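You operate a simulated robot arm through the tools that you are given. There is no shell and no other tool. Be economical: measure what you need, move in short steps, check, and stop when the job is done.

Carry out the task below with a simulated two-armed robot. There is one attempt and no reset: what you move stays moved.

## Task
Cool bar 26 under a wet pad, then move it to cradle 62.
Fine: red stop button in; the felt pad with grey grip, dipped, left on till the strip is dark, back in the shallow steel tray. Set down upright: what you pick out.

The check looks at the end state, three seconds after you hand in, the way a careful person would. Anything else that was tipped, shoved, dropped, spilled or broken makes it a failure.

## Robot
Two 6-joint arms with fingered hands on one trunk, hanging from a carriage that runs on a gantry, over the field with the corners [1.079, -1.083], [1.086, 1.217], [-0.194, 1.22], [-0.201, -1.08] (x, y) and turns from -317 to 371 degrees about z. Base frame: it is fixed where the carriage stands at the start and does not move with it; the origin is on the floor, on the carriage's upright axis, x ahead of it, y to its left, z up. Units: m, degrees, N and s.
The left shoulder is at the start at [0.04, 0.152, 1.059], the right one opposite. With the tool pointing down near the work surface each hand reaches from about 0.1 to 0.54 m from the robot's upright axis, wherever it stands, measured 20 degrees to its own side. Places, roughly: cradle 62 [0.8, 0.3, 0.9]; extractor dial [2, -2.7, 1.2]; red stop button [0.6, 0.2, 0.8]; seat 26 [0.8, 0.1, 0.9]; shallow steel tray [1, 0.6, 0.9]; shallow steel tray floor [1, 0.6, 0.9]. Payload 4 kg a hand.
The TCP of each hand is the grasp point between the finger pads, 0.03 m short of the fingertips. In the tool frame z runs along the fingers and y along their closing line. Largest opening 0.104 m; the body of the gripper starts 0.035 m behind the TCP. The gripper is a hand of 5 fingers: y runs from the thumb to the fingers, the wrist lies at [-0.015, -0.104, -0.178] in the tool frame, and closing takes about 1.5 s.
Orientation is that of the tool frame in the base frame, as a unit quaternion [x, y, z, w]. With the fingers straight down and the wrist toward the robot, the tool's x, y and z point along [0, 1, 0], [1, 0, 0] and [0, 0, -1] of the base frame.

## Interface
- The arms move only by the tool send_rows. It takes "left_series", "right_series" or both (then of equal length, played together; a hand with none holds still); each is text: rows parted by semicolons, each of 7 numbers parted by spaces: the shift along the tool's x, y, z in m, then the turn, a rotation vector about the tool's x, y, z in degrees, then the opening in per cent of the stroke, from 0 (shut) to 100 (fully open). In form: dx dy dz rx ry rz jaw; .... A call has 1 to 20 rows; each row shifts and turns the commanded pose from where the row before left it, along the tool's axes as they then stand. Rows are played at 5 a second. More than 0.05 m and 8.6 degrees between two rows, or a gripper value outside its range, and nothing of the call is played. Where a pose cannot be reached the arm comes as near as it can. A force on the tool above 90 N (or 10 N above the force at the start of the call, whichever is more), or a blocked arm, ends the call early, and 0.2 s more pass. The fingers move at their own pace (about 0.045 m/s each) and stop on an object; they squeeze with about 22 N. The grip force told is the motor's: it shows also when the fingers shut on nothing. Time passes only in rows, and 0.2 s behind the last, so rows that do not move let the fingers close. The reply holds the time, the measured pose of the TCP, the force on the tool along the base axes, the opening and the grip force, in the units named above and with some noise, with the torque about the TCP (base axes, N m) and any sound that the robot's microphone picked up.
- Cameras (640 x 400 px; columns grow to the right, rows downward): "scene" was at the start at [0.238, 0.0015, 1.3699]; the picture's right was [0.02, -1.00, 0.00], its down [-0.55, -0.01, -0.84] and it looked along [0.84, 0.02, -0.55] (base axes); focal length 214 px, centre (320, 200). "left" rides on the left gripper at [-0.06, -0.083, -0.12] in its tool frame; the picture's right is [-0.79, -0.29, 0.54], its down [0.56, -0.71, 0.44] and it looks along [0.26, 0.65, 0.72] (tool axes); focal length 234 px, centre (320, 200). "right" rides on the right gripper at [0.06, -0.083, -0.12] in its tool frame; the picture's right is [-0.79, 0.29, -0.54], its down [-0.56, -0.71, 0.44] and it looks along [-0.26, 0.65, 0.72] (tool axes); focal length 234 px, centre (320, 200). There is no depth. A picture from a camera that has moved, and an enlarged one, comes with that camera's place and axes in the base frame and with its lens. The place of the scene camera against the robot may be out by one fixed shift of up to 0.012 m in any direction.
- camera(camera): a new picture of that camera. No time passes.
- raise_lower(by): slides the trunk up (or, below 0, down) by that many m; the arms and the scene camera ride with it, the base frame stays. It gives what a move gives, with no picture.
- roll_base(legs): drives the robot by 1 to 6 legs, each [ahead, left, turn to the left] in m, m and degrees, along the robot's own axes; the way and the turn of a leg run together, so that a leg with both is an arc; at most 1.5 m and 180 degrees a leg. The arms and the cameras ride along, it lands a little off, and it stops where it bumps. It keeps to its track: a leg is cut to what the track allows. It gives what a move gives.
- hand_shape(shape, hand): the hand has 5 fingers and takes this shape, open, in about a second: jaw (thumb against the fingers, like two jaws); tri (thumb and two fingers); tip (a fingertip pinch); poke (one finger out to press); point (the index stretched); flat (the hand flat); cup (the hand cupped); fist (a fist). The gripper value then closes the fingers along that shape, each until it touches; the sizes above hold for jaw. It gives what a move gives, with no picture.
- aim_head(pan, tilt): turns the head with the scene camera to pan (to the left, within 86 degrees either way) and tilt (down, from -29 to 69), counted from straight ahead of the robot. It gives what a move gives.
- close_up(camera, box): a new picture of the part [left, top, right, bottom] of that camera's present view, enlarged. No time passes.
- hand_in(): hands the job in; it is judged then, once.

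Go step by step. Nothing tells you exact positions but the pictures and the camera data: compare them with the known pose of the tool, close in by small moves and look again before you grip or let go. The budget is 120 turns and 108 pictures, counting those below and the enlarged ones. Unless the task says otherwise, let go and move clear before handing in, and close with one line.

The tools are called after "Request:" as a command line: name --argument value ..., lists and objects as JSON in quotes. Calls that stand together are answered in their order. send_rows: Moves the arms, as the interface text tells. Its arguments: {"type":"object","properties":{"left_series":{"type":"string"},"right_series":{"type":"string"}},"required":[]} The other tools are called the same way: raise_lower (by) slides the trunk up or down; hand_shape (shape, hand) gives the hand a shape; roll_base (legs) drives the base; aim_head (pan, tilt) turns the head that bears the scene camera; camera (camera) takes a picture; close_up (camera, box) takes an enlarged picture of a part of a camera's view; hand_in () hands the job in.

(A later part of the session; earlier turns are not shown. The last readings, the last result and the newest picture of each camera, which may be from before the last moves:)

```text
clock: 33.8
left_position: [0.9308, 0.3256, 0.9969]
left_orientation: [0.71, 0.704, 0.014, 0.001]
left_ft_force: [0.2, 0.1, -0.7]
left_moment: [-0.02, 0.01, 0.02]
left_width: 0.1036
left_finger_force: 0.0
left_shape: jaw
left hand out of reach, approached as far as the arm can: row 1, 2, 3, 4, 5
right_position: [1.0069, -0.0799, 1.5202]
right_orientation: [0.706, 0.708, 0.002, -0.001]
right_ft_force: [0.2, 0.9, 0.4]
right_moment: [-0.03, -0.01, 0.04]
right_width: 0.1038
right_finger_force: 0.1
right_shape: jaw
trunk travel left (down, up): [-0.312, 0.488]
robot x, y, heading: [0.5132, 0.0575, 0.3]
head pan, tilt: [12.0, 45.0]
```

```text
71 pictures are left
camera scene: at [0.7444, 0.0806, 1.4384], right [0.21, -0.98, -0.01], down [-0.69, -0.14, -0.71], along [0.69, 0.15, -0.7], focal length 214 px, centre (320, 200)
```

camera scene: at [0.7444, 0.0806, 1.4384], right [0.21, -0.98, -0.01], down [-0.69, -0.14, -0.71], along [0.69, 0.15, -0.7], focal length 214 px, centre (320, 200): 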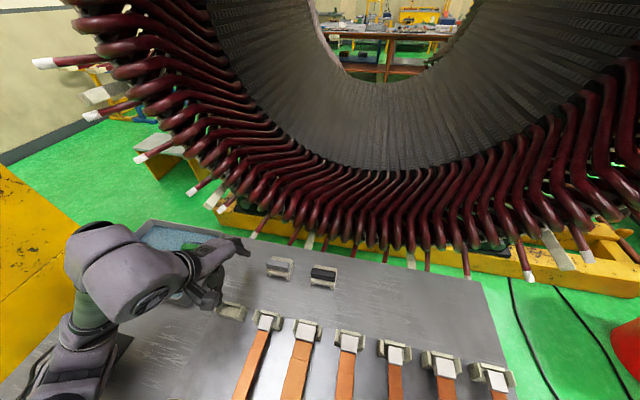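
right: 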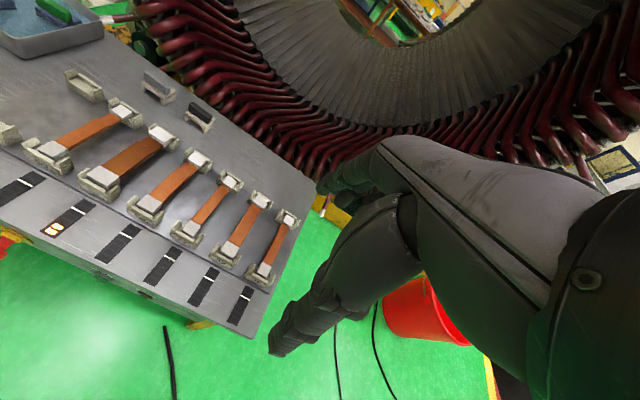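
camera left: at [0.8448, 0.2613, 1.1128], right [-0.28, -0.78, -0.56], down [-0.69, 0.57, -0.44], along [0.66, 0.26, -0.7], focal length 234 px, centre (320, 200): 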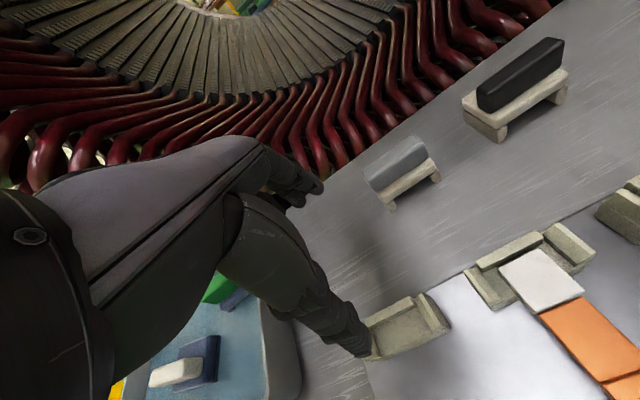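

The arm reaches close-in points better when lower. I move toward the pad at a safe height and see.

Request:
send_rows --left_series "-0.02 0.015 0 0 0 0 100; -0.02 0.015 0 0 0 0 100; -0.02 0.015 0 0 0 0 100; -0.018 0.015 0 0 0 0 100; 0 0 0 0 0 0 100; 0 0 0 0 0 0 100"

Request:
camera --camera "left"

```text
clock: 34.7
left_position: [0.9796, 0.3911, 0.9953]
left_orientation: [0.668, 0.737, 0.091, -0.055]
left_ft_force: [0.6, 0.5, -0.3]
left_moment: [0.03, -0.04, -0.05]
left_width: 0.1038
left_finger_force: 0.0
left_shape: jaw
left hand out of reach, approached as far as the arm can: row 1, 2, 3, 4
right_position: [1.0074, -0.0688, 1.5208]
right_orientation: [0.705, 0.71, 0.005, -0.006]
right_ft_force: [-0.2, 0.4, 0.1]
right_moment: [-0.04, -0.02, 0.02]
right_width: 0.1038
right_finger_force: 0.1
right_shape: jaw
trunk travel left (down, up): [-0.312, 0.488]
robot x, y, heading: [0.5112, 0.0581, 0.0]
head pan, tilt: [12.0, 45.0]
stopped in row 4 (left hand): the arm was blocked; the commanded pose is now the measured one
```

```text
70 pictures are left
camera left: at [0.8982, 0.2996, 1.0945], right [-0.18, -0.68, -0.71], down [-0.74, 0.57, -0.36], along [0.65, 0.46, -0.61], focal length 234 px, centre (320, 200)
```

left: 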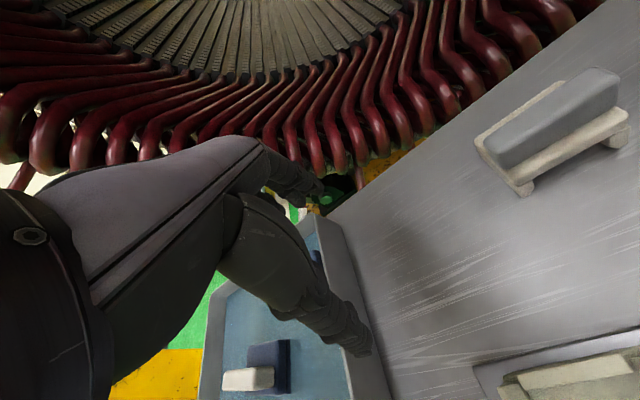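

The left arm was blocked by something. I look at the arm.

Request:
aim_head --pan 60 --tilt 55

Request:
camera --camera "scene"

```text
clock: 35.8
left_position: [0.9801, 0.3916, 0.9947]
left_orientation: [0.669, 0.736, 0.091, -0.057]
left_ft_force: [-0.3, 0.1, -0.2]
left_moment: [-0.02, 0.0, -0.02]
left_width: 0.1038
left_finger_force: 0.0
left_shape: jaw
right_position: [1.0059, -0.0695, 1.5212]
right_orientation: [0.705, 0.709, 0.006, -0.008]
right_ft_force: [0.0, -0.2, 0.4]
right_moment: [0.03, -0.05, 0.0]
right_width: 0.1037
right_finger_force: 0.1
right_shape: jaw
trunk travel left (down, up): [-0.312, 0.488]
robot x, y, heading: [0.5151, 0.0608, 0.1]
head pan, tilt: [60.0, 55.0]
```

```text
69 pictures are left
camera scene: at [0.6995, 0.1372, 1.4281], right [0.87, -0.5, -0.01], down [-0.41, -0.7, -0.59], along [0.29, 0.51, -0.81], focal length 214 px, centre (320, 200)
```

scene: 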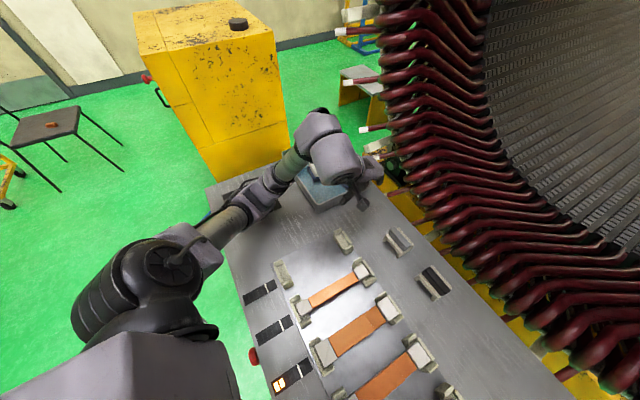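

The forearm is lying low against the table's left edge. I raise the trunk to give the elbow clearance.

Request:
raise_lower --by 0.2

Request:
send_rows --left_series "0 0 0.03 0 0 0 100; 0 0 0.03 0 0 0 100; 0 0 0.03 0 0 0 100; 0 0 0 0 0 0 100; 0 0 0 0 0 0 100"

Request:
camera --camera "scene"

```text
clock: 38.0
left_position: [0.9778, 0.3597, 1.172]
left_orientation: [0.676, 0.732, 0.069, -0.049]
left_ft_force: [0.1, 0.5, 0.4]
left_moment: [0.0, 0.03, -0.01]
left_width: 0.1039
left_finger_force: 0.1
left_shape: jaw
right_position: [1.0059, -0.0835, 1.7154]
right_orientation: [0.706, 0.708, 0.0, 0.0]
right_ft_force: [-0.1, -0.1, -0.4]
right_moment: [0.01, -0.02, 0.01]
right_width: 0.1038
right_finger_force: 0.0
right_shape: jaw
trunk travel left (down, up): [-0.512, 0.288]
robot x, y, heading: [0.516, 0.0614, 0.2]
head pan, tilt: [60.0, 55.0]
```

```text
clock: 39.2
left_position: [0.981, 0.3749, 1.0824]
left_orientation: [0.676, 0.732, 0.071, -0.047]
left_ft_force: [-0.7, -0.9, 0.3]
left_moment: [0.0, -0.01, -0.03]
left_width: 0.104
left_finger_force: 0.1
left_shape: jaw
right_position: [1.0055, -0.0826, 1.7145]
right_orientation: [0.705, 0.709, -0.001, -0.001]
right_ft_force: [0.1, -0.3, -0.2]
right_moment: [-0.04, 0.02, -0.04]
right_width: 0.1038
right_finger_force: 0.0
right_shape: jaw
trunk travel left (down, up): [-0.512, 0.288]
robot x, y, heading: [0.514, 0.0598, -0.1]
head pan, tilt: [60.0, 55.0]
```

```text
68 pictures are left
camera scene: at [0.6993, 0.123, 1.6189], right [0.87, -0.5, 0.0], down [-0.41, -0.71, -0.57], along [0.29, 0.5, -0.82], focal length 214 px, centre (320, 200)
```

scene: 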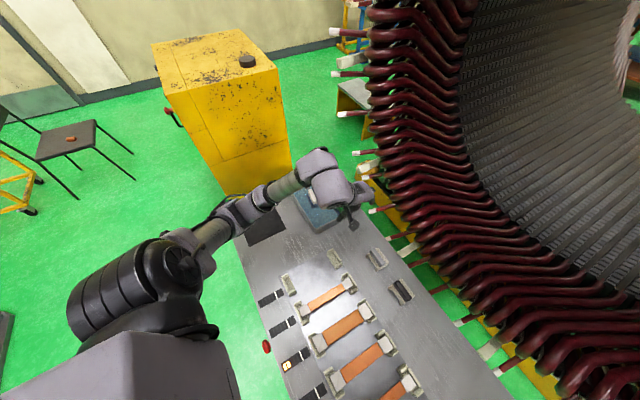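

Clear now. I level the tool and move over the pad at z≈1.0.

Request:
send_rows --left_series "0 0 0 0.75 -4.8 2.2 100; 0 0 0 0.75 -4.8 2.2 100; -0.03 0.0 0 0 0 0 100; -0.03 0.0 0.01 0 0 0 100; -0.03 0.0 0.02 0 0 0 100; -0.03 0.0 0.02 0 0 0 100; 0 0 0 0 0 0 100; 0 0 0 0 0 0 100"

Request:
camera --camera "scene"

Request:
camera --camera "left"

```text
clock: 41.0
left_position: [0.9779, 0.2652, 1.0339]
left_orientation: [0.707, 0.707, 0.0, 0.003]
left_ft_force: [1.1, 0.4, -0.5]
left_moment: [0.0, 0.02, 0.01]
left_width: 0.1038
left_finger_force: 0.1
left_shape: jaw
left hand out of reach, approached as far as the arm can: row 6
right_position: [1.0056, -0.0827, 1.7153]
right_orientation: [0.706, 0.708, 0.0, 0.0]
right_ft_force: [0.1, -0.1, 0.1]
right_moment: [0.01, 0.0, 0.01]
right_width: 0.1038
right_finger_force: 0.1
right_shape: jaw
trunk travel left (down, up): [-0.512, 0.288]
robot x, y, heading: [0.5095, 0.0612, 0.2]
head pan, tilt: [60.0, 55.0]
```

```text
67 pictures are left
camera scene: at [0.6993, 0.1231, 1.6189], right [0.87, -0.5, 0.0], down [-0.41, -0.71, -0.57], along [0.29, 0.5, -0.82], focal length 214 px, centre (320, 200)
```

scene: 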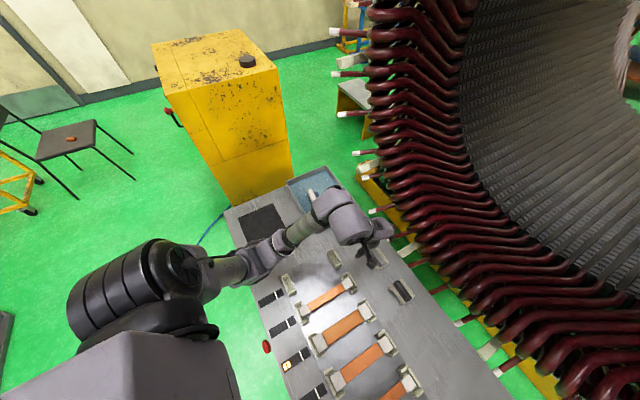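

```text
66 pictures are left
camera left: at [0.8943, 0.2032, 1.1528], right [-0.29, -0.79, -0.54], down [-0.7, 0.56, -0.44], along [0.65, 0.26, -0.72], focal length 234 px, centre (320, 200)
```

left: 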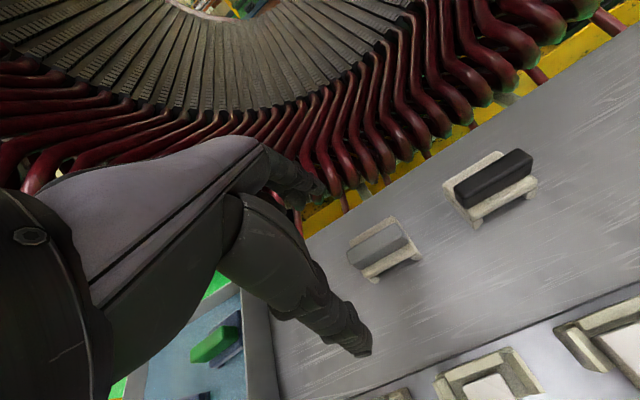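

Zooming in on the pad from the left wrist camera for precise alignment.

Request:
close_up --camera "left" --box '[320, 200, 448, 280]'

Request:
close_up --camera "scene" --box '[320, 220, 416, 280]'

```text
5.00 times, centred on (384, 240) of left
camera zoom: at [0.8943, 0.2032, 1.1528], right [-0.29, -0.79, -0.54], down [-0.7, 0.56, -0.44], along [0.65, 0.26, -0.72], focal length 1171 px, centre (0, 0)
```

zoom: 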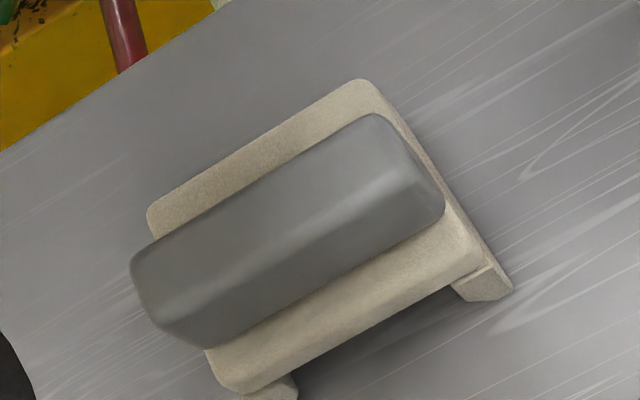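

```text
6.67 times, centred on (368, 250) of scene
camera zoom: at [0.6993, 0.1231, 1.6189], right [0.87, -0.5, 0.0], down [-0.41, -0.71, -0.57], along [0.29, 0.5, -0.82], focal length 1430 px, centre (0, -133)
```

zoom: 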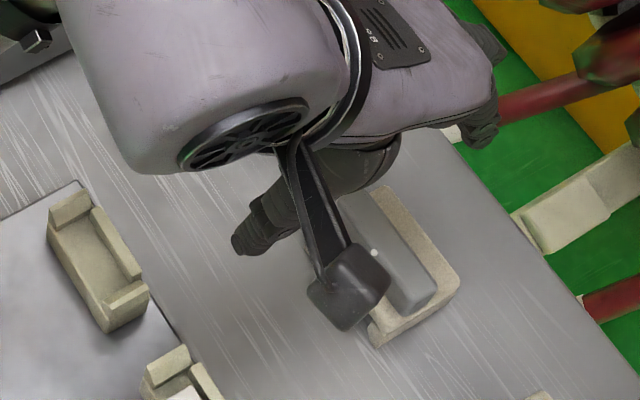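

Grip top centre ≈ [0.998, 0.2465, 0.94]. I align laterally and go down partway.

Request:
send_rows --left_series "-0.009 0.01 0.02 0 0 0 100; -0.009 0.01 0.03 0 0 0 100; 0 0 0 0 0 0 100; 0 0 0 0 0 0 100"

Request:
camera --camera "left"

```text
clock: 42.0
left_position: [0.9963, 0.2764, 0.9896]
left_orientation: [0.708, 0.706, 0.0, 0.003]
left_ft_force: [0.8, 1.3, 0.6]
left_moment: [0.02, -0.01, 0.05]
left_width: 0.104
left_finger_force: 0.0
left_shape: jaw
left hand out of reach, approached as far as the arm can: row 1, 2
right_position: [1.0066, -0.0822, 1.7156]
right_orientation: [0.706, 0.708, -0.001, 0.0]
right_ft_force: [0.3, -1.0, -0.5]
right_moment: [0.03, -0.03, 0.01]
right_width: 0.1038
right_finger_force: 0.1
right_shape: jaw
trunk travel left (down, up): [-0.512, 0.288]
robot x, y, heading: [0.5157, 0.0591, -0.2]
head pan, tilt: [60.0, 55.0]
```

```text
63 pictures are left
camera left: at [0.9111, 0.2153, 1.1082], right [-0.29, -0.79, -0.54], down [-0.7, 0.56, -0.44], along [0.65, 0.25, -0.72], focal length 234 px, centre (320, 200)
```

left: 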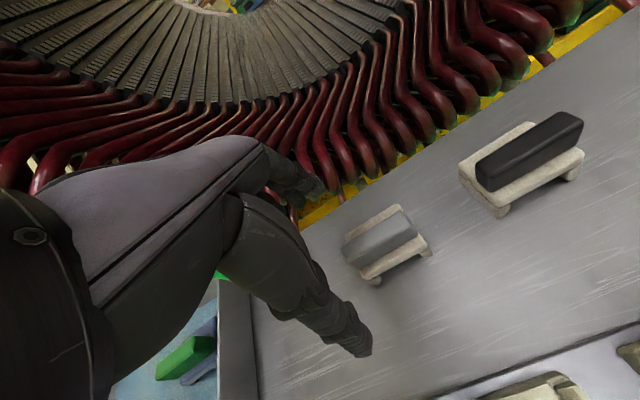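

The arm is near its outer limit here. I pull the hand back 5 cm and move the base forward and right to make up for it.

Request:
send_rows --left_series "0 -0.025 0 0 0 0 100; 0 -0.025 0 0 0 0 100; 0 0 0 0 0 0 100; 0 0 0 0 0 0 100"

Request:
roll_base --legs '[[0.05, -0.02, 0]]'

Request:
camera --camera "left"

```text
clock: 43.0
left_position: [0.9459, 0.2754, 0.9891]
left_orientation: [0.706, 0.709, 0.002, 0.002]
left_ft_force: [0.3, 1.1, -0.2]
left_moment: [0.0, 0.0, -0.03]
left_width: 0.1039
left_finger_force: 0.1
left_shape: jaw
right_position: [1.0057, -0.0822, 1.7138]
right_orientation: [0.706, 0.708, 0.0, 0.0]
right_ft_force: [0.0, -0.6, -0.8]
right_moment: [-0.01, -0.01, 0.01]
right_width: 0.1036
right_finger_force: 0.1
right_shape: jaw
trunk travel left (down, up): [-0.512, 0.288]
robot x, y, heading: [0.5149, 0.0603, 0.2]
head pan, tilt: [60.0, 55.0]
```

```text
clock: 43.9
left_position: [0.9961, 0.2552, 0.9893]
left_orientation: [0.706, 0.708, 0.002, 0.003]
left_ft_force: [1.3, 0.2, 0.9]
left_moment: [0.03, -0.04, 0.0]
left_width: 0.1039
left_finger_force: 0.0
left_shape: jaw
right_position: [1.0561, -0.1007, 1.7145]
right_orientation: [0.706, 0.708, 0.0, -0.001]
right_ft_force: [-0.1, 0.4, -0.6]
right_moment: [0.04, 0.06, 0.06]
right_width: 0.1038
right_finger_force: 0.0
right_shape: jaw
trunk travel left (down, up): [-0.512, 0.288]
robot x, y, heading: [0.5655, 0.0425, 0.2]
head pan, tilt: [60.0, 55.0]
```

```text
62 pictures are left
camera left: at [0.9119, 0.1941, 1.1079], right [-0.28, -0.79, -0.54], down [-0.71, 0.56, -0.44], along [0.65, 0.26, -0.71], focal length 234 px, centre (320, 200)
```

left: 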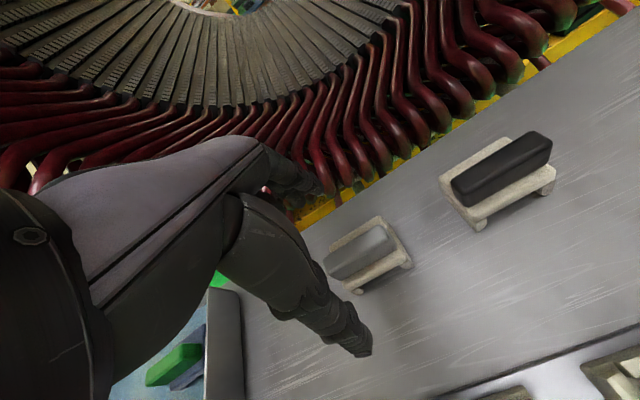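

Well aligned; shift 10 mm right and descend to z≈0.95.

Request:
send_rows --left_series "-0.01 0.001 0 0 0 0 100; 0 0 0.02 0 0 0 100; 0 0 0.018 0 0 0 100; 0 0 0 0 0 0 100; 0 0 0 0 0 0 100"

Request:
close_up --camera "left" --box '[200, 150, 440, 300]'

Request:
close_up --camera "scene" --box '[280, 200, 440, 300]'

```text
clock: 45.1
left_position: [0.9951, 0.2578, 0.9542]
left_orientation: [0.707, 0.707, -0.001, 0.002]
left_ft_force: [0.5, 0.8, -0.4]
left_moment: [0.0, 0.03, 0.01]
left_width: 0.1039
left_finger_force: 0.0
left_shape: jaw
left hand out of reach, approached as far as the arm can: row 2, 3
right_position: [1.0551, -0.1016, 1.7152]
right_orientation: [0.705, 0.709, 0.0, -0.001]
right_ft_force: [-0.4, 0.3, -0.5]
right_moment: [0.01, -0.01, -0.01]
right_width: 0.1038
right_finger_force: 0.1
right_shape: jaw
trunk travel left (down, up): [-0.512, 0.288]
robot x, y, heading: [0.5635, 0.0415, 0.3]
head pan, tilt: [60.0, 55.0]
```

```text
2.67 times, centred on (320, 225) of left
camera zoom: at [0.9112, 0.1966, 1.0726], right [-0.29, -0.79, -0.54], down [-0.7, 0.56, -0.44], along [0.65, 0.25, -0.72], focal length 624 px, centre (320, 133)
```

zoom: 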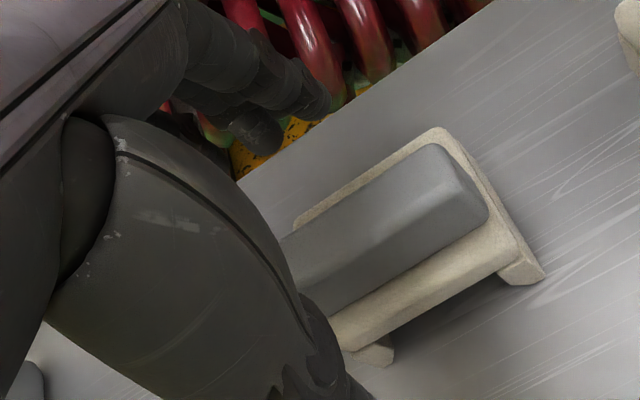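

```text
4.00 times, centred on (360, 250) of scene
camera zoom: at [0.749, 0.1034, 1.6189], right [0.87, -0.5, 0.0], down [-0.41, -0.71, -0.57], along [0.28, 0.5, -0.82], focal length 858 px, centre (160, 0)
```

zoom: 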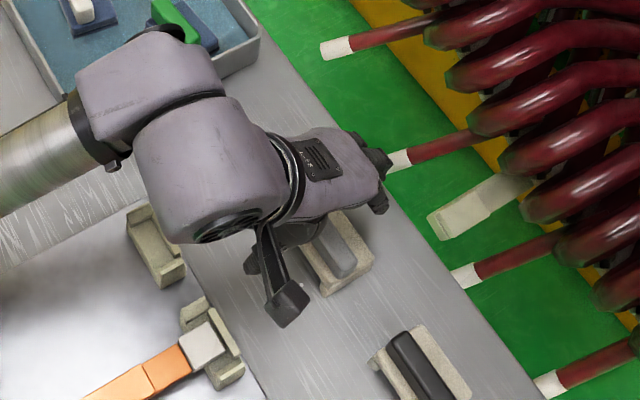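

The arm won't go further inward, so I shift the base 12 mm right.

Request:
roll_base --legs '[[0.002, -0.012, 0]]'

Request:
send_rows --left_series "0 0 0.008 0 0 0 100; 0 0 0 0 0 0 100"

Request:
close_up --camera "left" --box '[200, 150, 440, 300]'

```text
clock: 45.9
left_position: [0.9981, 0.2443, 0.9542]
left_orientation: [0.707, 0.707, 0.0, 0.004]
left_ft_force: [-0.9, 0.1, 0.1]
left_moment: [0.01, 0.01, -0.02]
left_width: 0.1041
left_finger_force: 0.0
left_shape: jaw
right_position: [1.0568, -0.1136, 1.715]
right_orientation: [0.705, 0.709, 0.0, -0.001]
right_ft_force: [-0.4, -0.3, -0.7]
right_moment: [0.02, -0.04, -0.01]
right_width: 0.1037
right_finger_force: 0.0
right_shape: jaw
trunk travel left (down, up): [-0.512, 0.288]
robot x, y, heading: [0.5684, 0.0311, 0.1]
head pan, tilt: [60.0, 55.0]
```

```text
clock: 46.5
left_position: [0.997, 0.2467, 0.9459]
left_orientation: [0.708, 0.707, 0.0, 0.005]
left_ft_force: [0.6, 0.9, -0.1]
left_moment: [0.0, 0.03, 0.0]
left_width: 0.1038
left_finger_force: 0.0
left_shape: jaw
right_position: [1.0574, -0.1138, 1.7148]
right_orientation: [0.705, 0.709, 0.0, 0.0]
right_ft_force: [-1.3, -0.5, 0.8]
right_moment: [0.01, -0.02, 0.04]
right_width: 0.1038
right_finger_force: 0.0
right_shape: jaw
trunk travel left (down, up): [-0.512, 0.288]
robot x, y, heading: [0.5664, 0.0286, 0.3]
head pan, tilt: [60.0, 55.0]
```

```text
2.67 times, centred on (320, 225) of left
camera zoom: at [0.9131, 0.1857, 1.065], right [-0.29, -0.79, -0.54], down [-0.7, 0.56, -0.44], along [0.65, 0.25, -0.72], focal length 624 px, centre (320, 133)
```

zoom: 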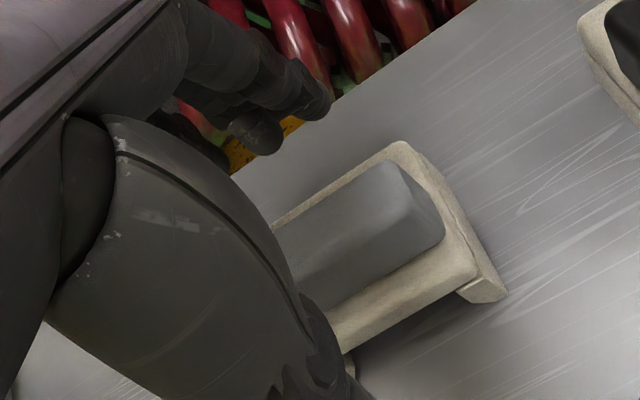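

TCP is at the grip's top centre. I close the fingers.

Request:
send_rows --left_series "0 0 0 0 0 0 60; 0 0 0 0 0 0 30; 0 0 0 0 0 0 10; 0 0 0 0 0 0 0; 0 0 0 0 0 0 0; 0 0 0 0 0 0 0; 0 0 0 0 0 0 0; 0 0 0 0 0 0 0; 0 0 0 0 0 0 0"

Request:
close_up --camera "left" --box '[200, 150, 440, 300]'

```text
clock: 48.5
left_position: [0.9966, 0.2464, 0.9455]
left_orientation: [0.708, 0.707, -0.001, 0.004]
left_ft_force: [-0.8, 1.0, -0.1]
left_moment: [-0.01, -0.03, 0.03]
left_width: 0.0131
left_finger_force: 21.7
left_shape: jaw
right_position: [1.0575, -0.1142, 1.715]
right_orientation: [0.705, 0.709, -0.001, 0.0]
right_ft_force: [-0.6, 0.3, 0.2]
right_moment: [0.03, -0.01, 0.01]
right_width: 0.104
right_finger_force: 0.0
right_shape: jaw
trunk travel left (down, up): [-0.512, 0.288]
robot x, y, heading: [0.5653, 0.0301, 0.4]
head pan, tilt: [60.0, 55.0]
```

```text
2.67 times, centred on (320, 225) of left
camera zoom: at [0.9131, 0.1857, 1.065], right [-0.29, -0.79, -0.54], down [-0.7, 0.56, -0.44], along [0.65, 0.25, -0.72], focal length 624 px, centre (320, 133)
```

zoom: 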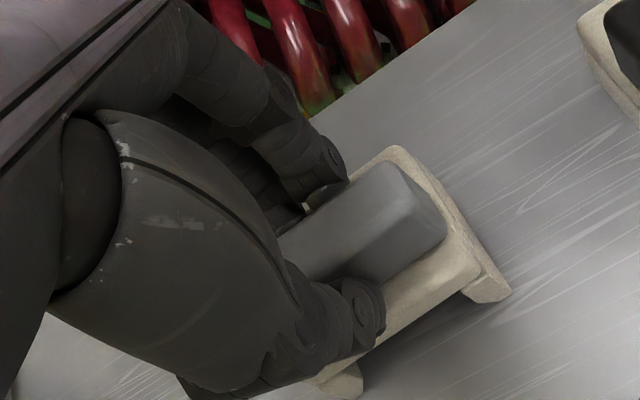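

Gripped (13 mm, 22 N). Lift 8 cm.

Request:
send_rows --left_series "0 0 -0.01 0 0 0 0; 0 0 -0.02 0 0 0 0; 0 0 -0.025 0 0 0 0; 0 0 -0.025 0 0 0 0; 0 0 0 0 0 0 0; 0 0 0 0 0 0 0"

Request:
aim_head --pan 45 --tilt 50

Request:
camera --camera "left"

Request:
camera --camera "scene"

```text
clock: 49.9
left_position: [0.9968, 0.2463, 1.026]
left_orientation: [0.707, 0.707, 0.001, 0.003]
left_ft_force: [-1.1, 0.3, -0.6]
left_moment: [0.01, -0.03, 0.03]
left_width: 0.0128
left_finger_force: 21.9
left_shape: jaw
right_position: [1.0587, -0.1143, 1.7148]
right_orientation: [0.706, 0.709, -0.001, -0.001]
right_ft_force: [0.6, 0.5, 0.4]
right_moment: [0.02, 0.01, -0.02]
right_width: 0.1036
right_finger_force: 0.1
right_shape: jaw
trunk travel left (down, up): [-0.512, 0.288]
robot x, y, heading: [0.567, 0.0297, 0.3]
head pan, tilt: [60.0, 55.0]
```

```text
clock: 50.7
left_position: [0.9972, 0.247, 1.0265]
left_orientation: [0.707, 0.707, 0.0, 0.003]
left_ft_force: [-0.2, 0.1, -0.5]
left_moment: [0.04, -0.03, 0.02]
left_width: 0.0129
left_finger_force: 22.1
left_shape: jaw
right_position: [1.058, -0.1143, 1.715]
right_orientation: [0.705, 0.709, -0.001, -0.001]
right_ft_force: [0.0, 0.9, -1.3]
right_moment: [-0.06, -0.02, -0.05]
right_width: 0.1039
right_finger_force: 0.0
right_shape: jaw
trunk travel left (down, up): [-0.512, 0.288]
robot x, y, heading: [0.5678, 0.027, 0.3]
head pan, tilt: [45.0, 50.0]
```

```text
57 pictures are left
camera left: at [0.9127, 0.1856, 1.1454], right [-0.29, -0.79, -0.54], down [-0.7, 0.56, -0.44], along [0.65, 0.25, -0.72], focal length 234 px, centre (320, 200)
```

left: 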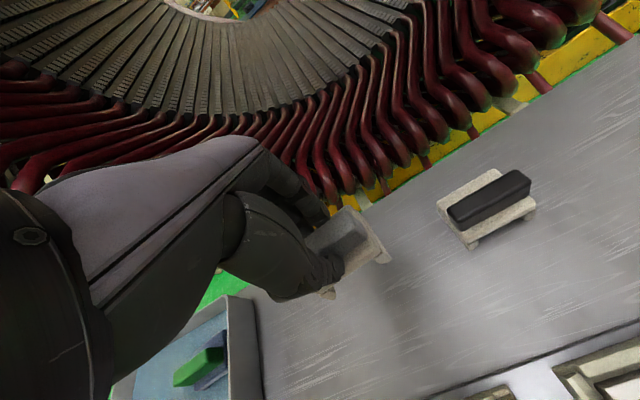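

```text
56 pictures are left
camera scene: at [0.7694, 0.0836, 1.6254], right [0.71, -0.7, 0.0], down [-0.54, -0.54, -0.64], along [0.45, 0.46, -0.77], focal length 214 px, centre (320, 200)
```

scene: 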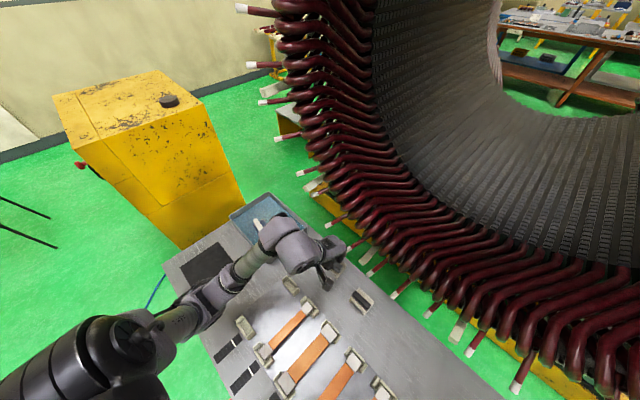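

Pad held. Before moving left to the tray I check the right hand's surroundings and the tray's free space.

Request:
camera --camera "right"

Request:
close_up --camera "scene" --box '[200, 170, 360, 270]'

```text
55 pictures are left
camera right: at [0.9744, -0.053, 1.8348], right [0.29, -0.79, 0.54], down [-0.7, -0.56, -0.43], along [0.65, -0.25, -0.72], focal length 234 px, centre (320, 200)
```

right: 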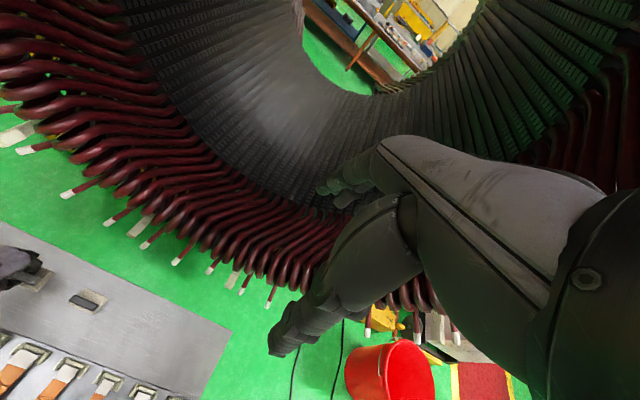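

```text
4.00 times, centred on (280, 220) of scene
camera zoom: at [0.7694, 0.0836, 1.6254], right [0.71, -0.7, 0.0], down [-0.54, -0.54, -0.64], along [0.45, 0.46, -0.77], focal length 858 px, centre (480, 120)
```

zoom: 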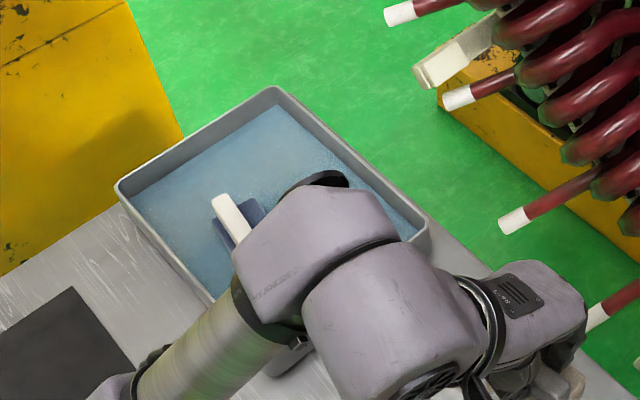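

The far-left part of the tray, around [0.99, 0.605], is free, and the right hand has space. I lift slightly and slide the base left 0.36 m.

Request:
send_rows --left_series "0 -0.003 -0.02 0 0 0 0; 0 -0.003 -0.02 0 0 0 0; 0 0 0 0 0 0 0"

Request:
roll_base --legs '[[0, 0.2, 0], [0, 0.158, 0]]'

Request:
camera --camera "left"

Request:
camera --camera "scene"

```text
clock: 51.5
left_position: [0.9907, 0.2463, 1.068]
left_orientation: [0.707, 0.708, 0.0, 0.003]
left_ft_force: [-0.2, 0.7, -1.3]
left_moment: [-0.02, 0.02, -0.04]
left_width: 0.013
left_finger_force: 21.9
left_shape: jaw
right_position: [1.0579, -0.1138, 1.7152]
right_orientation: [0.705, 0.709, -0.001, -0.001]
right_ft_force: [1.0, 0.3, -0.1]
right_moment: [-0.01, 0.0, 0.02]
right_width: 0.1039
right_finger_force: 0.1
right_shape: jaw
trunk travel left (down, up): [-0.512, 0.288]
robot x, y, heading: [0.5699, 0.0292, 0.1]
head pan, tilt: [45.0, 50.0]
```

```text
clock: 54.1
left_position: [0.9878, 0.6057, 1.0662]
left_orientation: [0.707, 0.707, 0.001, 0.003]
left_ft_force: [0.6, 0.1, -2.0]
left_moment: [-0.02, 0.03, -0.01]
left_width: 0.0128
left_finger_force: 21.5
left_shape: jaw
right_position: [1.0563, 0.2454, 1.7149]
right_orientation: [0.705, 0.709, 0.0, -0.001]
right_ft_force: [-0.1, -0.2, 0.2]
right_moment: [-0.04, 0.03, -0.01]
right_width: 0.1038
right_finger_force: 0.0
right_shape: jaw
trunk travel left (down, up): [-0.512, 0.288]
robot x, y, heading: [0.5626, 0.3867, 0.1]
head pan, tilt: [45.0, 50.0]
```

```text
53 pictures are left
camera left: at [0.9048, 0.5445, 1.1856], right [-0.28, -0.79, -0.54], down [-0.7, 0.56, -0.44], along [0.65, 0.26, -0.72], focal length 234 px, centre (320, 200)
```

left: 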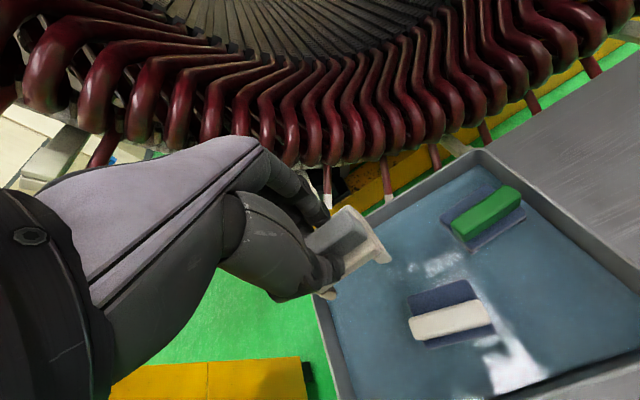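

```text
52 pictures are left
camera scene: at [0.7679, 0.4425, 1.6254], right [0.71, -0.7, 0.0], down [-0.54, -0.54, -0.64], along [0.45, 0.46, -0.77], focal length 214 px, centre (320, 200)
```

scene: 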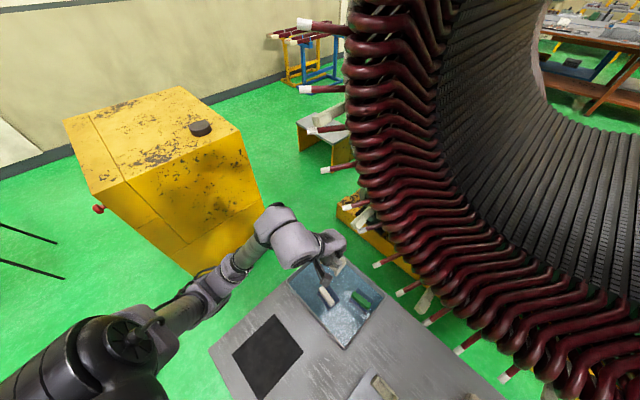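

The pad is above the free corner. I nudge 16 mm left and lower it into the water until it rests on the tray floor.

Request:
send_rows --left_series "0.016 0.004 0 0 0 0 0; 0 0 0.03 0 0 0 0; 0 0 0.03 0 0 0 0; 0 0 0.02 0 0 0 0; 0 0 0 0 0 0 0; 0 0 0 0 0 0 0"

Request:
camera --camera "left"

Request:
close_up --camera "scene" --box '[270, 220, 398, 300]'

```text
clock: 55.5
left_position: [0.9924, 0.6204, 0.9873]
left_orientation: [0.707, 0.708, 0.0, 0.003]
left_ft_force: [0.8, -0.4, -0.8]
left_moment: [0.02, 0.01, -0.01]
left_width: 0.013
left_finger_force: 21.7
left_shape: jaw
right_position: [1.0574, 0.2446, 1.7156]
right_orientation: [0.705, 0.709, -0.001, -0.001]
right_ft_force: [0.8, 0.7, 0.9]
right_moment: [0.01, -0.03, 0.01]
right_width: 0.104
right_finger_force: 0.0
right_shape: jaw
trunk travel left (down, up): [-0.512, 0.288]
robot x, y, heading: [0.5626, 0.3875, 0.4]
head pan, tilt: [45.0, 50.0]
```

```text
51 pictures are left
camera left: at [0.9091, 0.5593, 1.105], right [-0.28, -0.79, -0.54], down [-0.7, 0.56, -0.44], along [0.65, 0.26, -0.72], focal length 234 px, centre (320, 200)
```

left: 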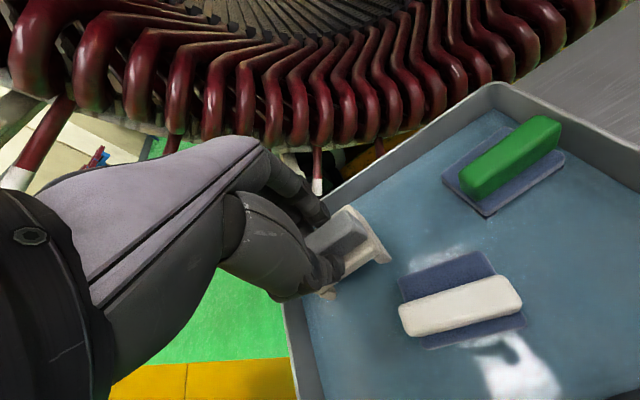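

```text
5.00 times, centred on (334, 260) of scene
camera zoom: at [0.7679, 0.4422, 1.6254], right [0.71, -0.7, 0.0], down [-0.54, -0.54, -0.64], along [0.45, 0.46, -0.77], focal length 1072 px, centre (250, -100)
```

zoom: 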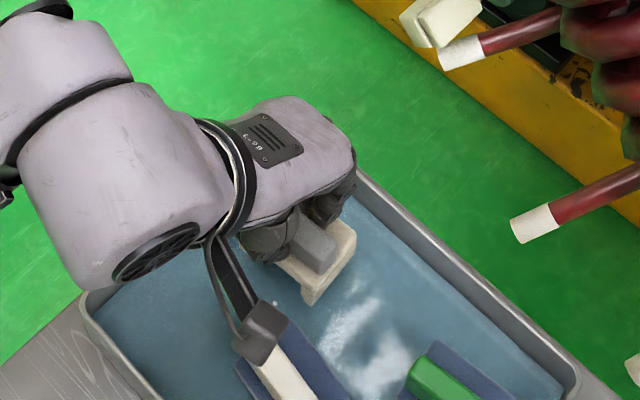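

Clear on all sides. Lower the rest gently.

Request:
send_rows --left_series "0 0 0.015 0 0 0 0; 0 0 0.01 0 0 0 0; 0 0 0.006 0 0 0 0; 0 0 0.004 0 0 0 0; 0 0 0 0 0 0 0"

Request:
camera --camera "left"

```text
clock: 56.7
left_position: [0.9935, 0.6197, 0.952]
left_orientation: [0.707, 0.708, 0.0, 0.004]
left_ft_force: [-2.2, -0.1, 6.5]
left_moment: [-0.01, -0.02, 0.0]
left_width: 0.0132
left_finger_force: 21.7
left_shape: jaw
right_position: [1.0566, 0.2458, 1.7145]
right_orientation: [0.705, 0.709, 0.0, 0.0]
right_ft_force: [-0.2, -0.3, 0.1]
right_moment: [0.01, 0.02, 0.0]
right_width: 0.1038
right_finger_force: 0.1
right_shape: jaw
trunk travel left (down, up): [-0.512, 0.288]
robot x, y, heading: [0.5655, 0.3868, 0.5]
head pan, tilt: [45.0, 50.0]
```

```text
49 pictures are left
camera left: at [0.9095, 0.5594, 1.0709], right [-0.28, -0.79, -0.54], down [-0.7, 0.56, -0.44], along [0.65, 0.25, -0.72], focal length 234 px, centre (320, 200)
```

left: 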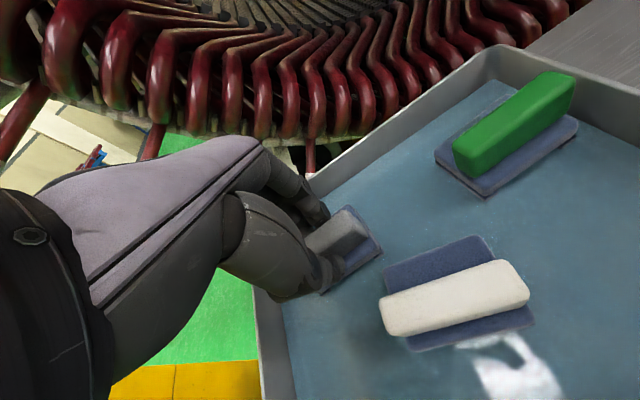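

The felt turned blue (wet), resting on the tray floor at TCP z=0.952. I soak a moment, lift and let it drip.

Request:
send_rows --left_series "0 0 0 0 0 0 0; 0 0 0 0 0 0 0; 0 0 0 0 0 0 0; 0 0 0 0 0 0 0; 0 0 0 0 0 0 0; 0 0 0 0 0 0 0; 0 0 -0.01 0 0 0 0; 0 0 -0.02 0 0 0 0; 0 0 -0.025 0 0 0 0; 0 0 -0.025 0 0 0 0; 0 0 -0.02 0 0 0 0; 0 0 -0.01 0 0 0 0; 0 0 0 0 0 0 0; 0 0 0 0 0 0 0; 0 0 0 0 0 0 0; 0 0 0 0 0 0 0; 0 0 0 0 0 0 0; 0 0 0 0 0 0 0"

Request:
aim_head --pan 10 --tilt 65

Request:
roll_base --legs '[[-0.1, -0.2, 0], [-0.07, -0.25, 0]]'

Request:
camera --camera "scene"

Request:
camera --camera "left"

```text
clock: 60.5
left_position: [0.9931, 0.6211, 1.0611]
left_orientation: [0.707, 0.708, 0.001, 0.003]
left_ft_force: [0.3, -0.1, 0.2]
left_moment: [0.01, 0.0, 0.02]
left_width: 0.0133
left_finger_force: 22.0
left_shape: jaw
right_position: [1.0572, 0.2455, 1.7159]
right_orientation: [0.705, 0.709, 0.0, 0.0]
right_ft_force: [0.6, -0.2, 0.4]
right_moment: [-0.02, -0.03, 0.02]
right_width: 0.1038
right_finger_force: 0.0
right_shape: jaw
trunk travel left (down, up): [-0.512, 0.288]
robot x, y, heading: [0.5647, 0.387, 0.4]
head pan, tilt: [45.0, 50.0]
```

```text
clock: 61.5
left_position: [0.9927, 0.6213, 1.0616]
left_orientation: [0.707, 0.708, 0.0, 0.004]
left_ft_force: [0.1, -0.7, -0.5]
left_moment: [0.0, -0.02, 0.03]
left_width: 0.0132
left_finger_force: 22.5
left_shape: jaw
right_position: [1.0553, 0.2447, 1.7153]
right_orientation: [0.705, 0.709, -0.001, 0.0]
right_ft_force: [0.2, -0.7, 0.0]
right_moment: [0.03, 0.01, 0.0]
right_width: 0.1038
right_finger_force: 0.1
right_shape: jaw
trunk travel left (down, up): [-0.512, 0.288]
robot x, y, heading: [0.5654, 0.3866, 0.4]
head pan, tilt: [10.0, 65.0]
```

```text
clock: 64.7
left_position: [0.8255, 0.1703, 1.0624]
left_orientation: [0.706, 0.708, 0.0, 0.004]
left_ft_force: [-0.5, 0.3, -0.1]
left_moment: [0.01, 0.06, -0.04]
left_width: 0.013
left_finger_force: 21.7
left_shape: jaw
right_position: [0.8891, -0.2053, 1.714]
right_orientation: [0.705, 0.709, -0.002, 0.0]
right_ft_force: [-0.1, -0.2, -0.3]
right_moment: [0.01, -0.03, -0.01]
right_width: 0.104
right_finger_force: 0.0
right_shape: jaw
trunk travel left (down, up): [-0.512, 0.288]
robot x, y, heading: [0.3988, -0.0621, 0.3]
head pan, tilt: [10.0, 65.0]
```

```text
48 pictures are left
camera scene: at [0.6068, -0.0523, 1.6072], right [0.18, -0.98, 0.0], down [-0.89, -0.16, -0.42], along [0.42, 0.07, -0.91], focal length 214 px, centre (320, 200)
```

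scene: 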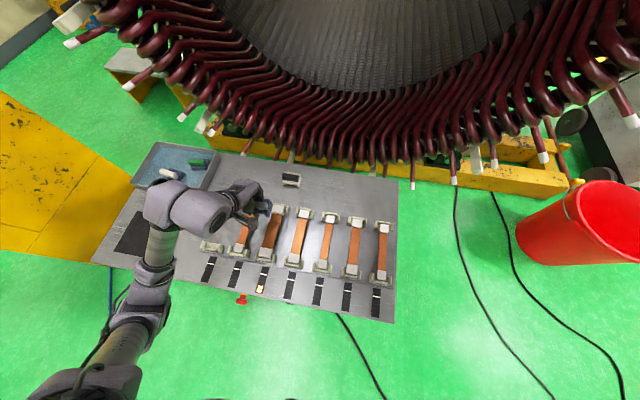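

```text
47 pictures are left
camera left: at [0.7422, 0.1092, 1.1804], right [-0.28, -0.79, -0.54], down [-0.7, 0.56, -0.44], along [0.65, 0.26, -0.72], focal length 234 px, centre (320, 200)
```

left: 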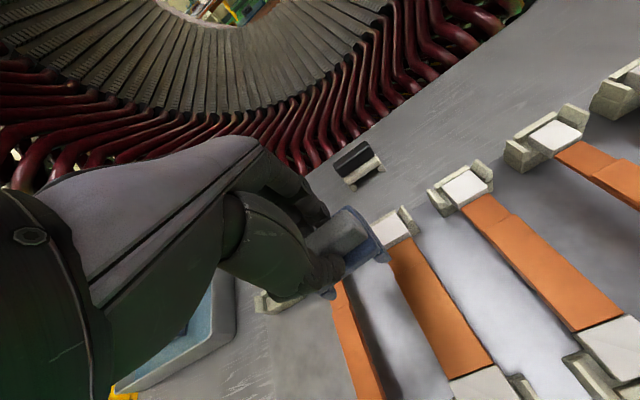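

Close-ups of bar 26 with the pad above it.

Request:
close_up --camera "scene" --box '[200, 190, 328, 300]'

Request:
close_up --camera "left" --box '[250, 190, 570, 390]'

```text
3.64 times, centred on (264, 245) of scene
camera zoom: at [0.6068, -0.0523, 1.6072], right [0.18, -0.98, 0.0], down [-0.89, -0.16, -0.42], along [0.42, 0.07, -0.91], focal length 780 px, centre (524, 36)
```

zoom: 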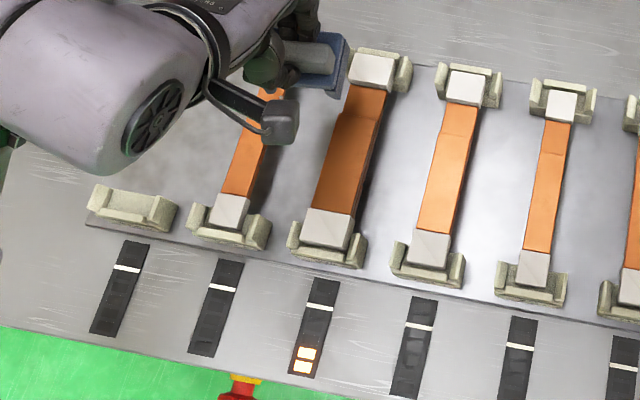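

```text
2.00 times, centred on (410, 290) of left
camera zoom: at [0.7422, 0.1092, 1.1804], right [-0.28, -0.79, -0.54], down [-0.7, 0.56, -0.44], along [0.65, 0.26, -0.72], focal length 468 px, centre (140, 20)
```

zoom: 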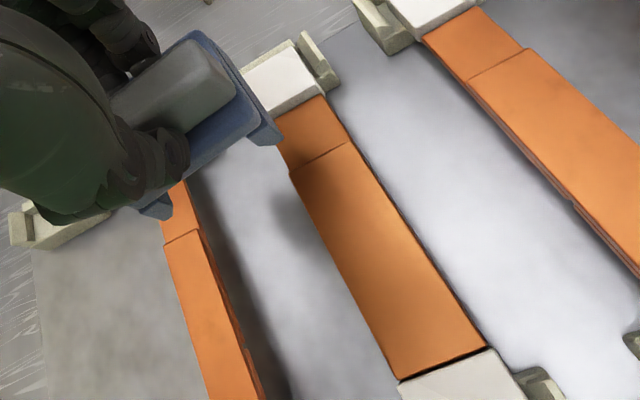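

Pad is centred on the TCP in y; bar 26's copper centre is about [0.79, 0.1365]. I shift the base so the pad is above it, and lower some.

Request:
roll_base --legs '[[-0.042, -0.034, 0]]'

Request:
send_rows --left_series "0 0 0.02 0 0 0 0; 0 0 0.02 0 0 0 0; 0 0 0.015 0 0 0 0; 0 0 0 0 0 0 0"

Request:
close_up --camera "left" --box '[250, 190, 570, 390]'

Request:
close_up --camera "scene" --box '[210, 190, 306, 250]'

```text
clock: 65.6
left_position: [0.7843, 0.1368, 1.062]
left_orientation: [0.707, 0.707, 0.0, 0.003]
left_ft_force: [-0.2, 0.3, -0.7]
left_moment: [0.02, -0.03, 0.0]
left_width: 0.0129
left_finger_force: 21.7
left_shape: jaw
right_position: [0.8479, -0.239, 1.7143]
right_orientation: [0.706, 0.709, -0.001, 0.0]
right_ft_force: [-1.0, -1.0, -0.6]
right_moment: [0.01, -0.02, 0.0]
right_width: 0.1039
right_finger_force: 0.0
right_shape: jaw
trunk travel left (down, up): [-0.512, 0.288]
robot x, y, heading: [0.3582, -0.0954, 0.3]
head pan, tilt: [10.0, 65.0]
```

```text
clock: 66.6
left_position: [0.7844, 0.1355, 1.0059]
left_orientation: [0.706, 0.708, 0.001, 0.004]
left_ft_force: [-0.3, -0.4, -0.9]
left_moment: [0.02, 0.0, 0.0]
left_width: 0.0131
left_finger_force: 21.3
left_shape: jaw
right_position: [0.8482, -0.2389, 1.7151]
right_orientation: [0.705, 0.709, -0.001, 0.0]
right_ft_force: [0.9, -0.7, 0.1]
right_moment: [-0.06, -0.02, 0.0]
right_width: 0.1039
right_finger_force: 0.2
right_shape: jaw
trunk travel left (down, up): [-0.512, 0.288]
robot x, y, heading: [0.352, -0.0969, 0.0]
head pan, tilt: [10.0, 65.0]
```

```text
2.00 times, centred on (410, 290) of left
camera zoom: at [0.7012, 0.0749, 1.1247], right [-0.29, -0.79, -0.54], down [-0.7, 0.56, -0.44], along [0.65, 0.26, -0.72], focal length 468 px, centre (140, 20)
```

zoom: 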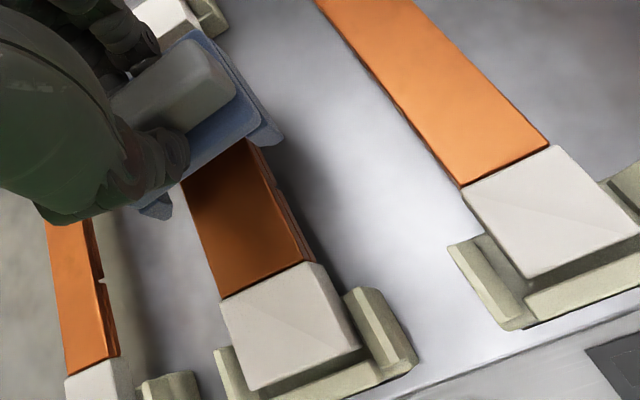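

```text
6.67 times, centred on (258, 220) of scene
camera zoom: at [0.5651, -0.0862, 1.6073], right [0.18, -0.98, 0.0], down [-0.89, -0.16, -0.42], along [0.42, 0.08, -0.91], focal length 1430 px, centre (733, 67)
```

zoom: 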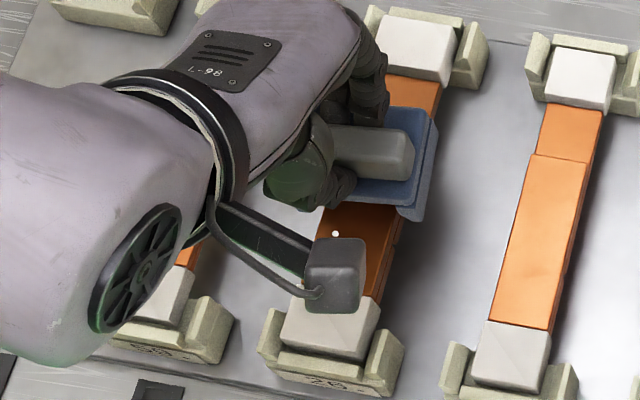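

Bar top resolves to z≈0.921, centre y≈0.139. I shift 3.5 mm left and lower toward contact (expected TCP ≈0.966).

Request:
send_rows --left_series "0.0035 0.001 0.01 0 0 0 0; 0 0 0.015 0 0 0 0; 0 0 0 0 0 0 0"

Request:
close_up --camera "left" --box '[290, 200, 450, 300]'

```text
clock: 67.4
left_position: [0.7868, 0.139, 0.9825]
left_orientation: [0.707, 0.707, 0.0, 0.004]
left_ft_force: [-0.7, -2.1, 4.4]
left_moment: [-0.09, -0.02, -0.13]
left_width: 0.0133
left_finger_force: 22.0
left_shape: jaw
right_position: [0.847, -0.2407, 1.7157]
right_orientation: [0.706, 0.709, -0.001, 0.0]
right_ft_force: [-0.3, 0.9, -0.2]
right_moment: [0.02, 0.0, 0.02]
right_width: 0.1039
right_finger_force: 0.0
right_shape: jaw
trunk travel left (down, up): [-0.512, 0.288]
robot x, y, heading: [0.3569, -0.0957, 0.0]
head pan, tilt: [10.0, 65.0]
```

```text
4.00 times, centred on (370, 250) of left
camera zoom: at [0.7018, 0.0776, 1.1005], right [-0.29, -0.79, -0.54], down [-0.7, 0.56, -0.44], along [0.65, 0.25, -0.72], focal length 937 px, centre (120, 0)
```

zoom: 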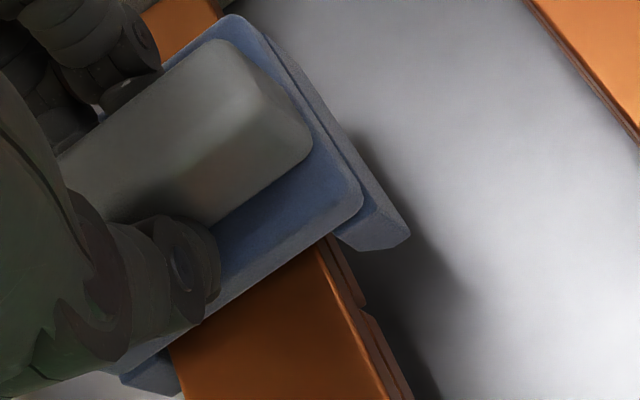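

There is early contact; the pad looks yawed a few degrees relative to the bar. I lift 1 cm, turn 4° clockwise, and look again.

Request:
send_rows --left_series "0 0 -0.012 0 0 0 0; 0 0 0 0 0 4 0; 0 0 0 0 0 0 0"

Request:
close_up --camera "left" --box '[290, 200, 450, 300]'

Request:
close_up --camera "scene" --box '[210, 190, 306, 250]'

```text
clock: 68.2
left_position: [0.7859, 0.1408, 0.9935]
left_orientation: [0.732, 0.682, 0.0, 0.003]
left_ft_force: [-0.2, -0.6, -0.8]
left_moment: [-0.03, 0.03, -0.02]
left_width: 0.0128
left_finger_force: 22.1
left_shape: jaw
right_position: [0.8474, -0.2393, 1.7149]
right_orientation: [0.705, 0.709, -0.001, -0.001]
right_ft_force: [-0.6, 0.1, -0.4]
right_moment: [-0.04, 0.01, 0.01]
right_width: 0.104
right_finger_force: 0.2
right_shape: jaw
trunk travel left (down, up): [-0.512, 0.288]
robot x, y, heading: [0.3573, -0.097, 0.6]
head pan, tilt: [10.0, 65.0]
```

```text
4.00 times, centred on (370, 250) of left
camera zoom: at [0.6976, 0.0851, 1.1125], right [-0.34, -0.77, -0.54], down [-0.66, 0.6, -0.44], along [0.67, 0.21, -0.72], focal length 937 px, centre (120, 0)
```

zoom: 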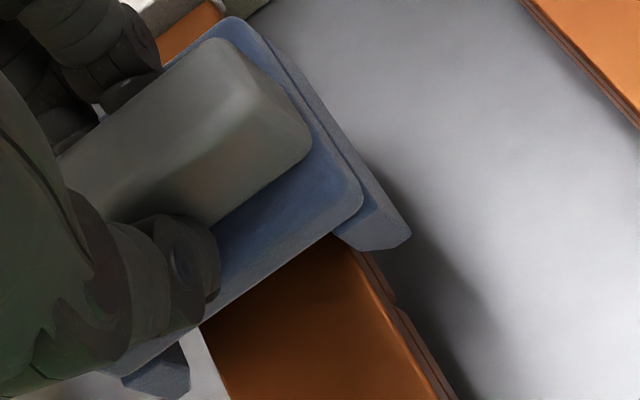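

```text
6.67 times, centred on (258, 220) of scene
camera zoom: at [0.5651, -0.0862, 1.6073], right [0.18, -0.98, 0.0], down [-0.89, -0.16, -0.42], along [0.42, 0.07, -0.91], focal length 1430 px, centre (733, 67)
```

zoom: 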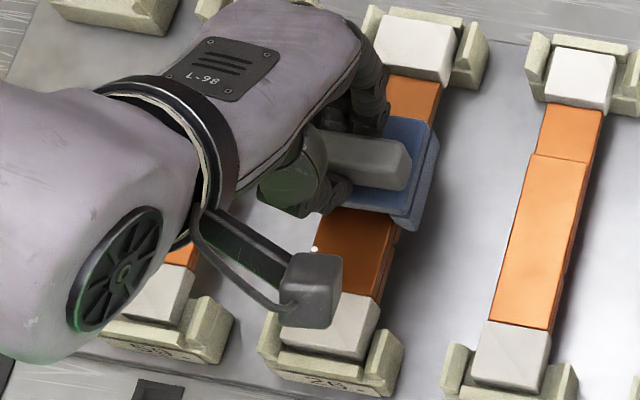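

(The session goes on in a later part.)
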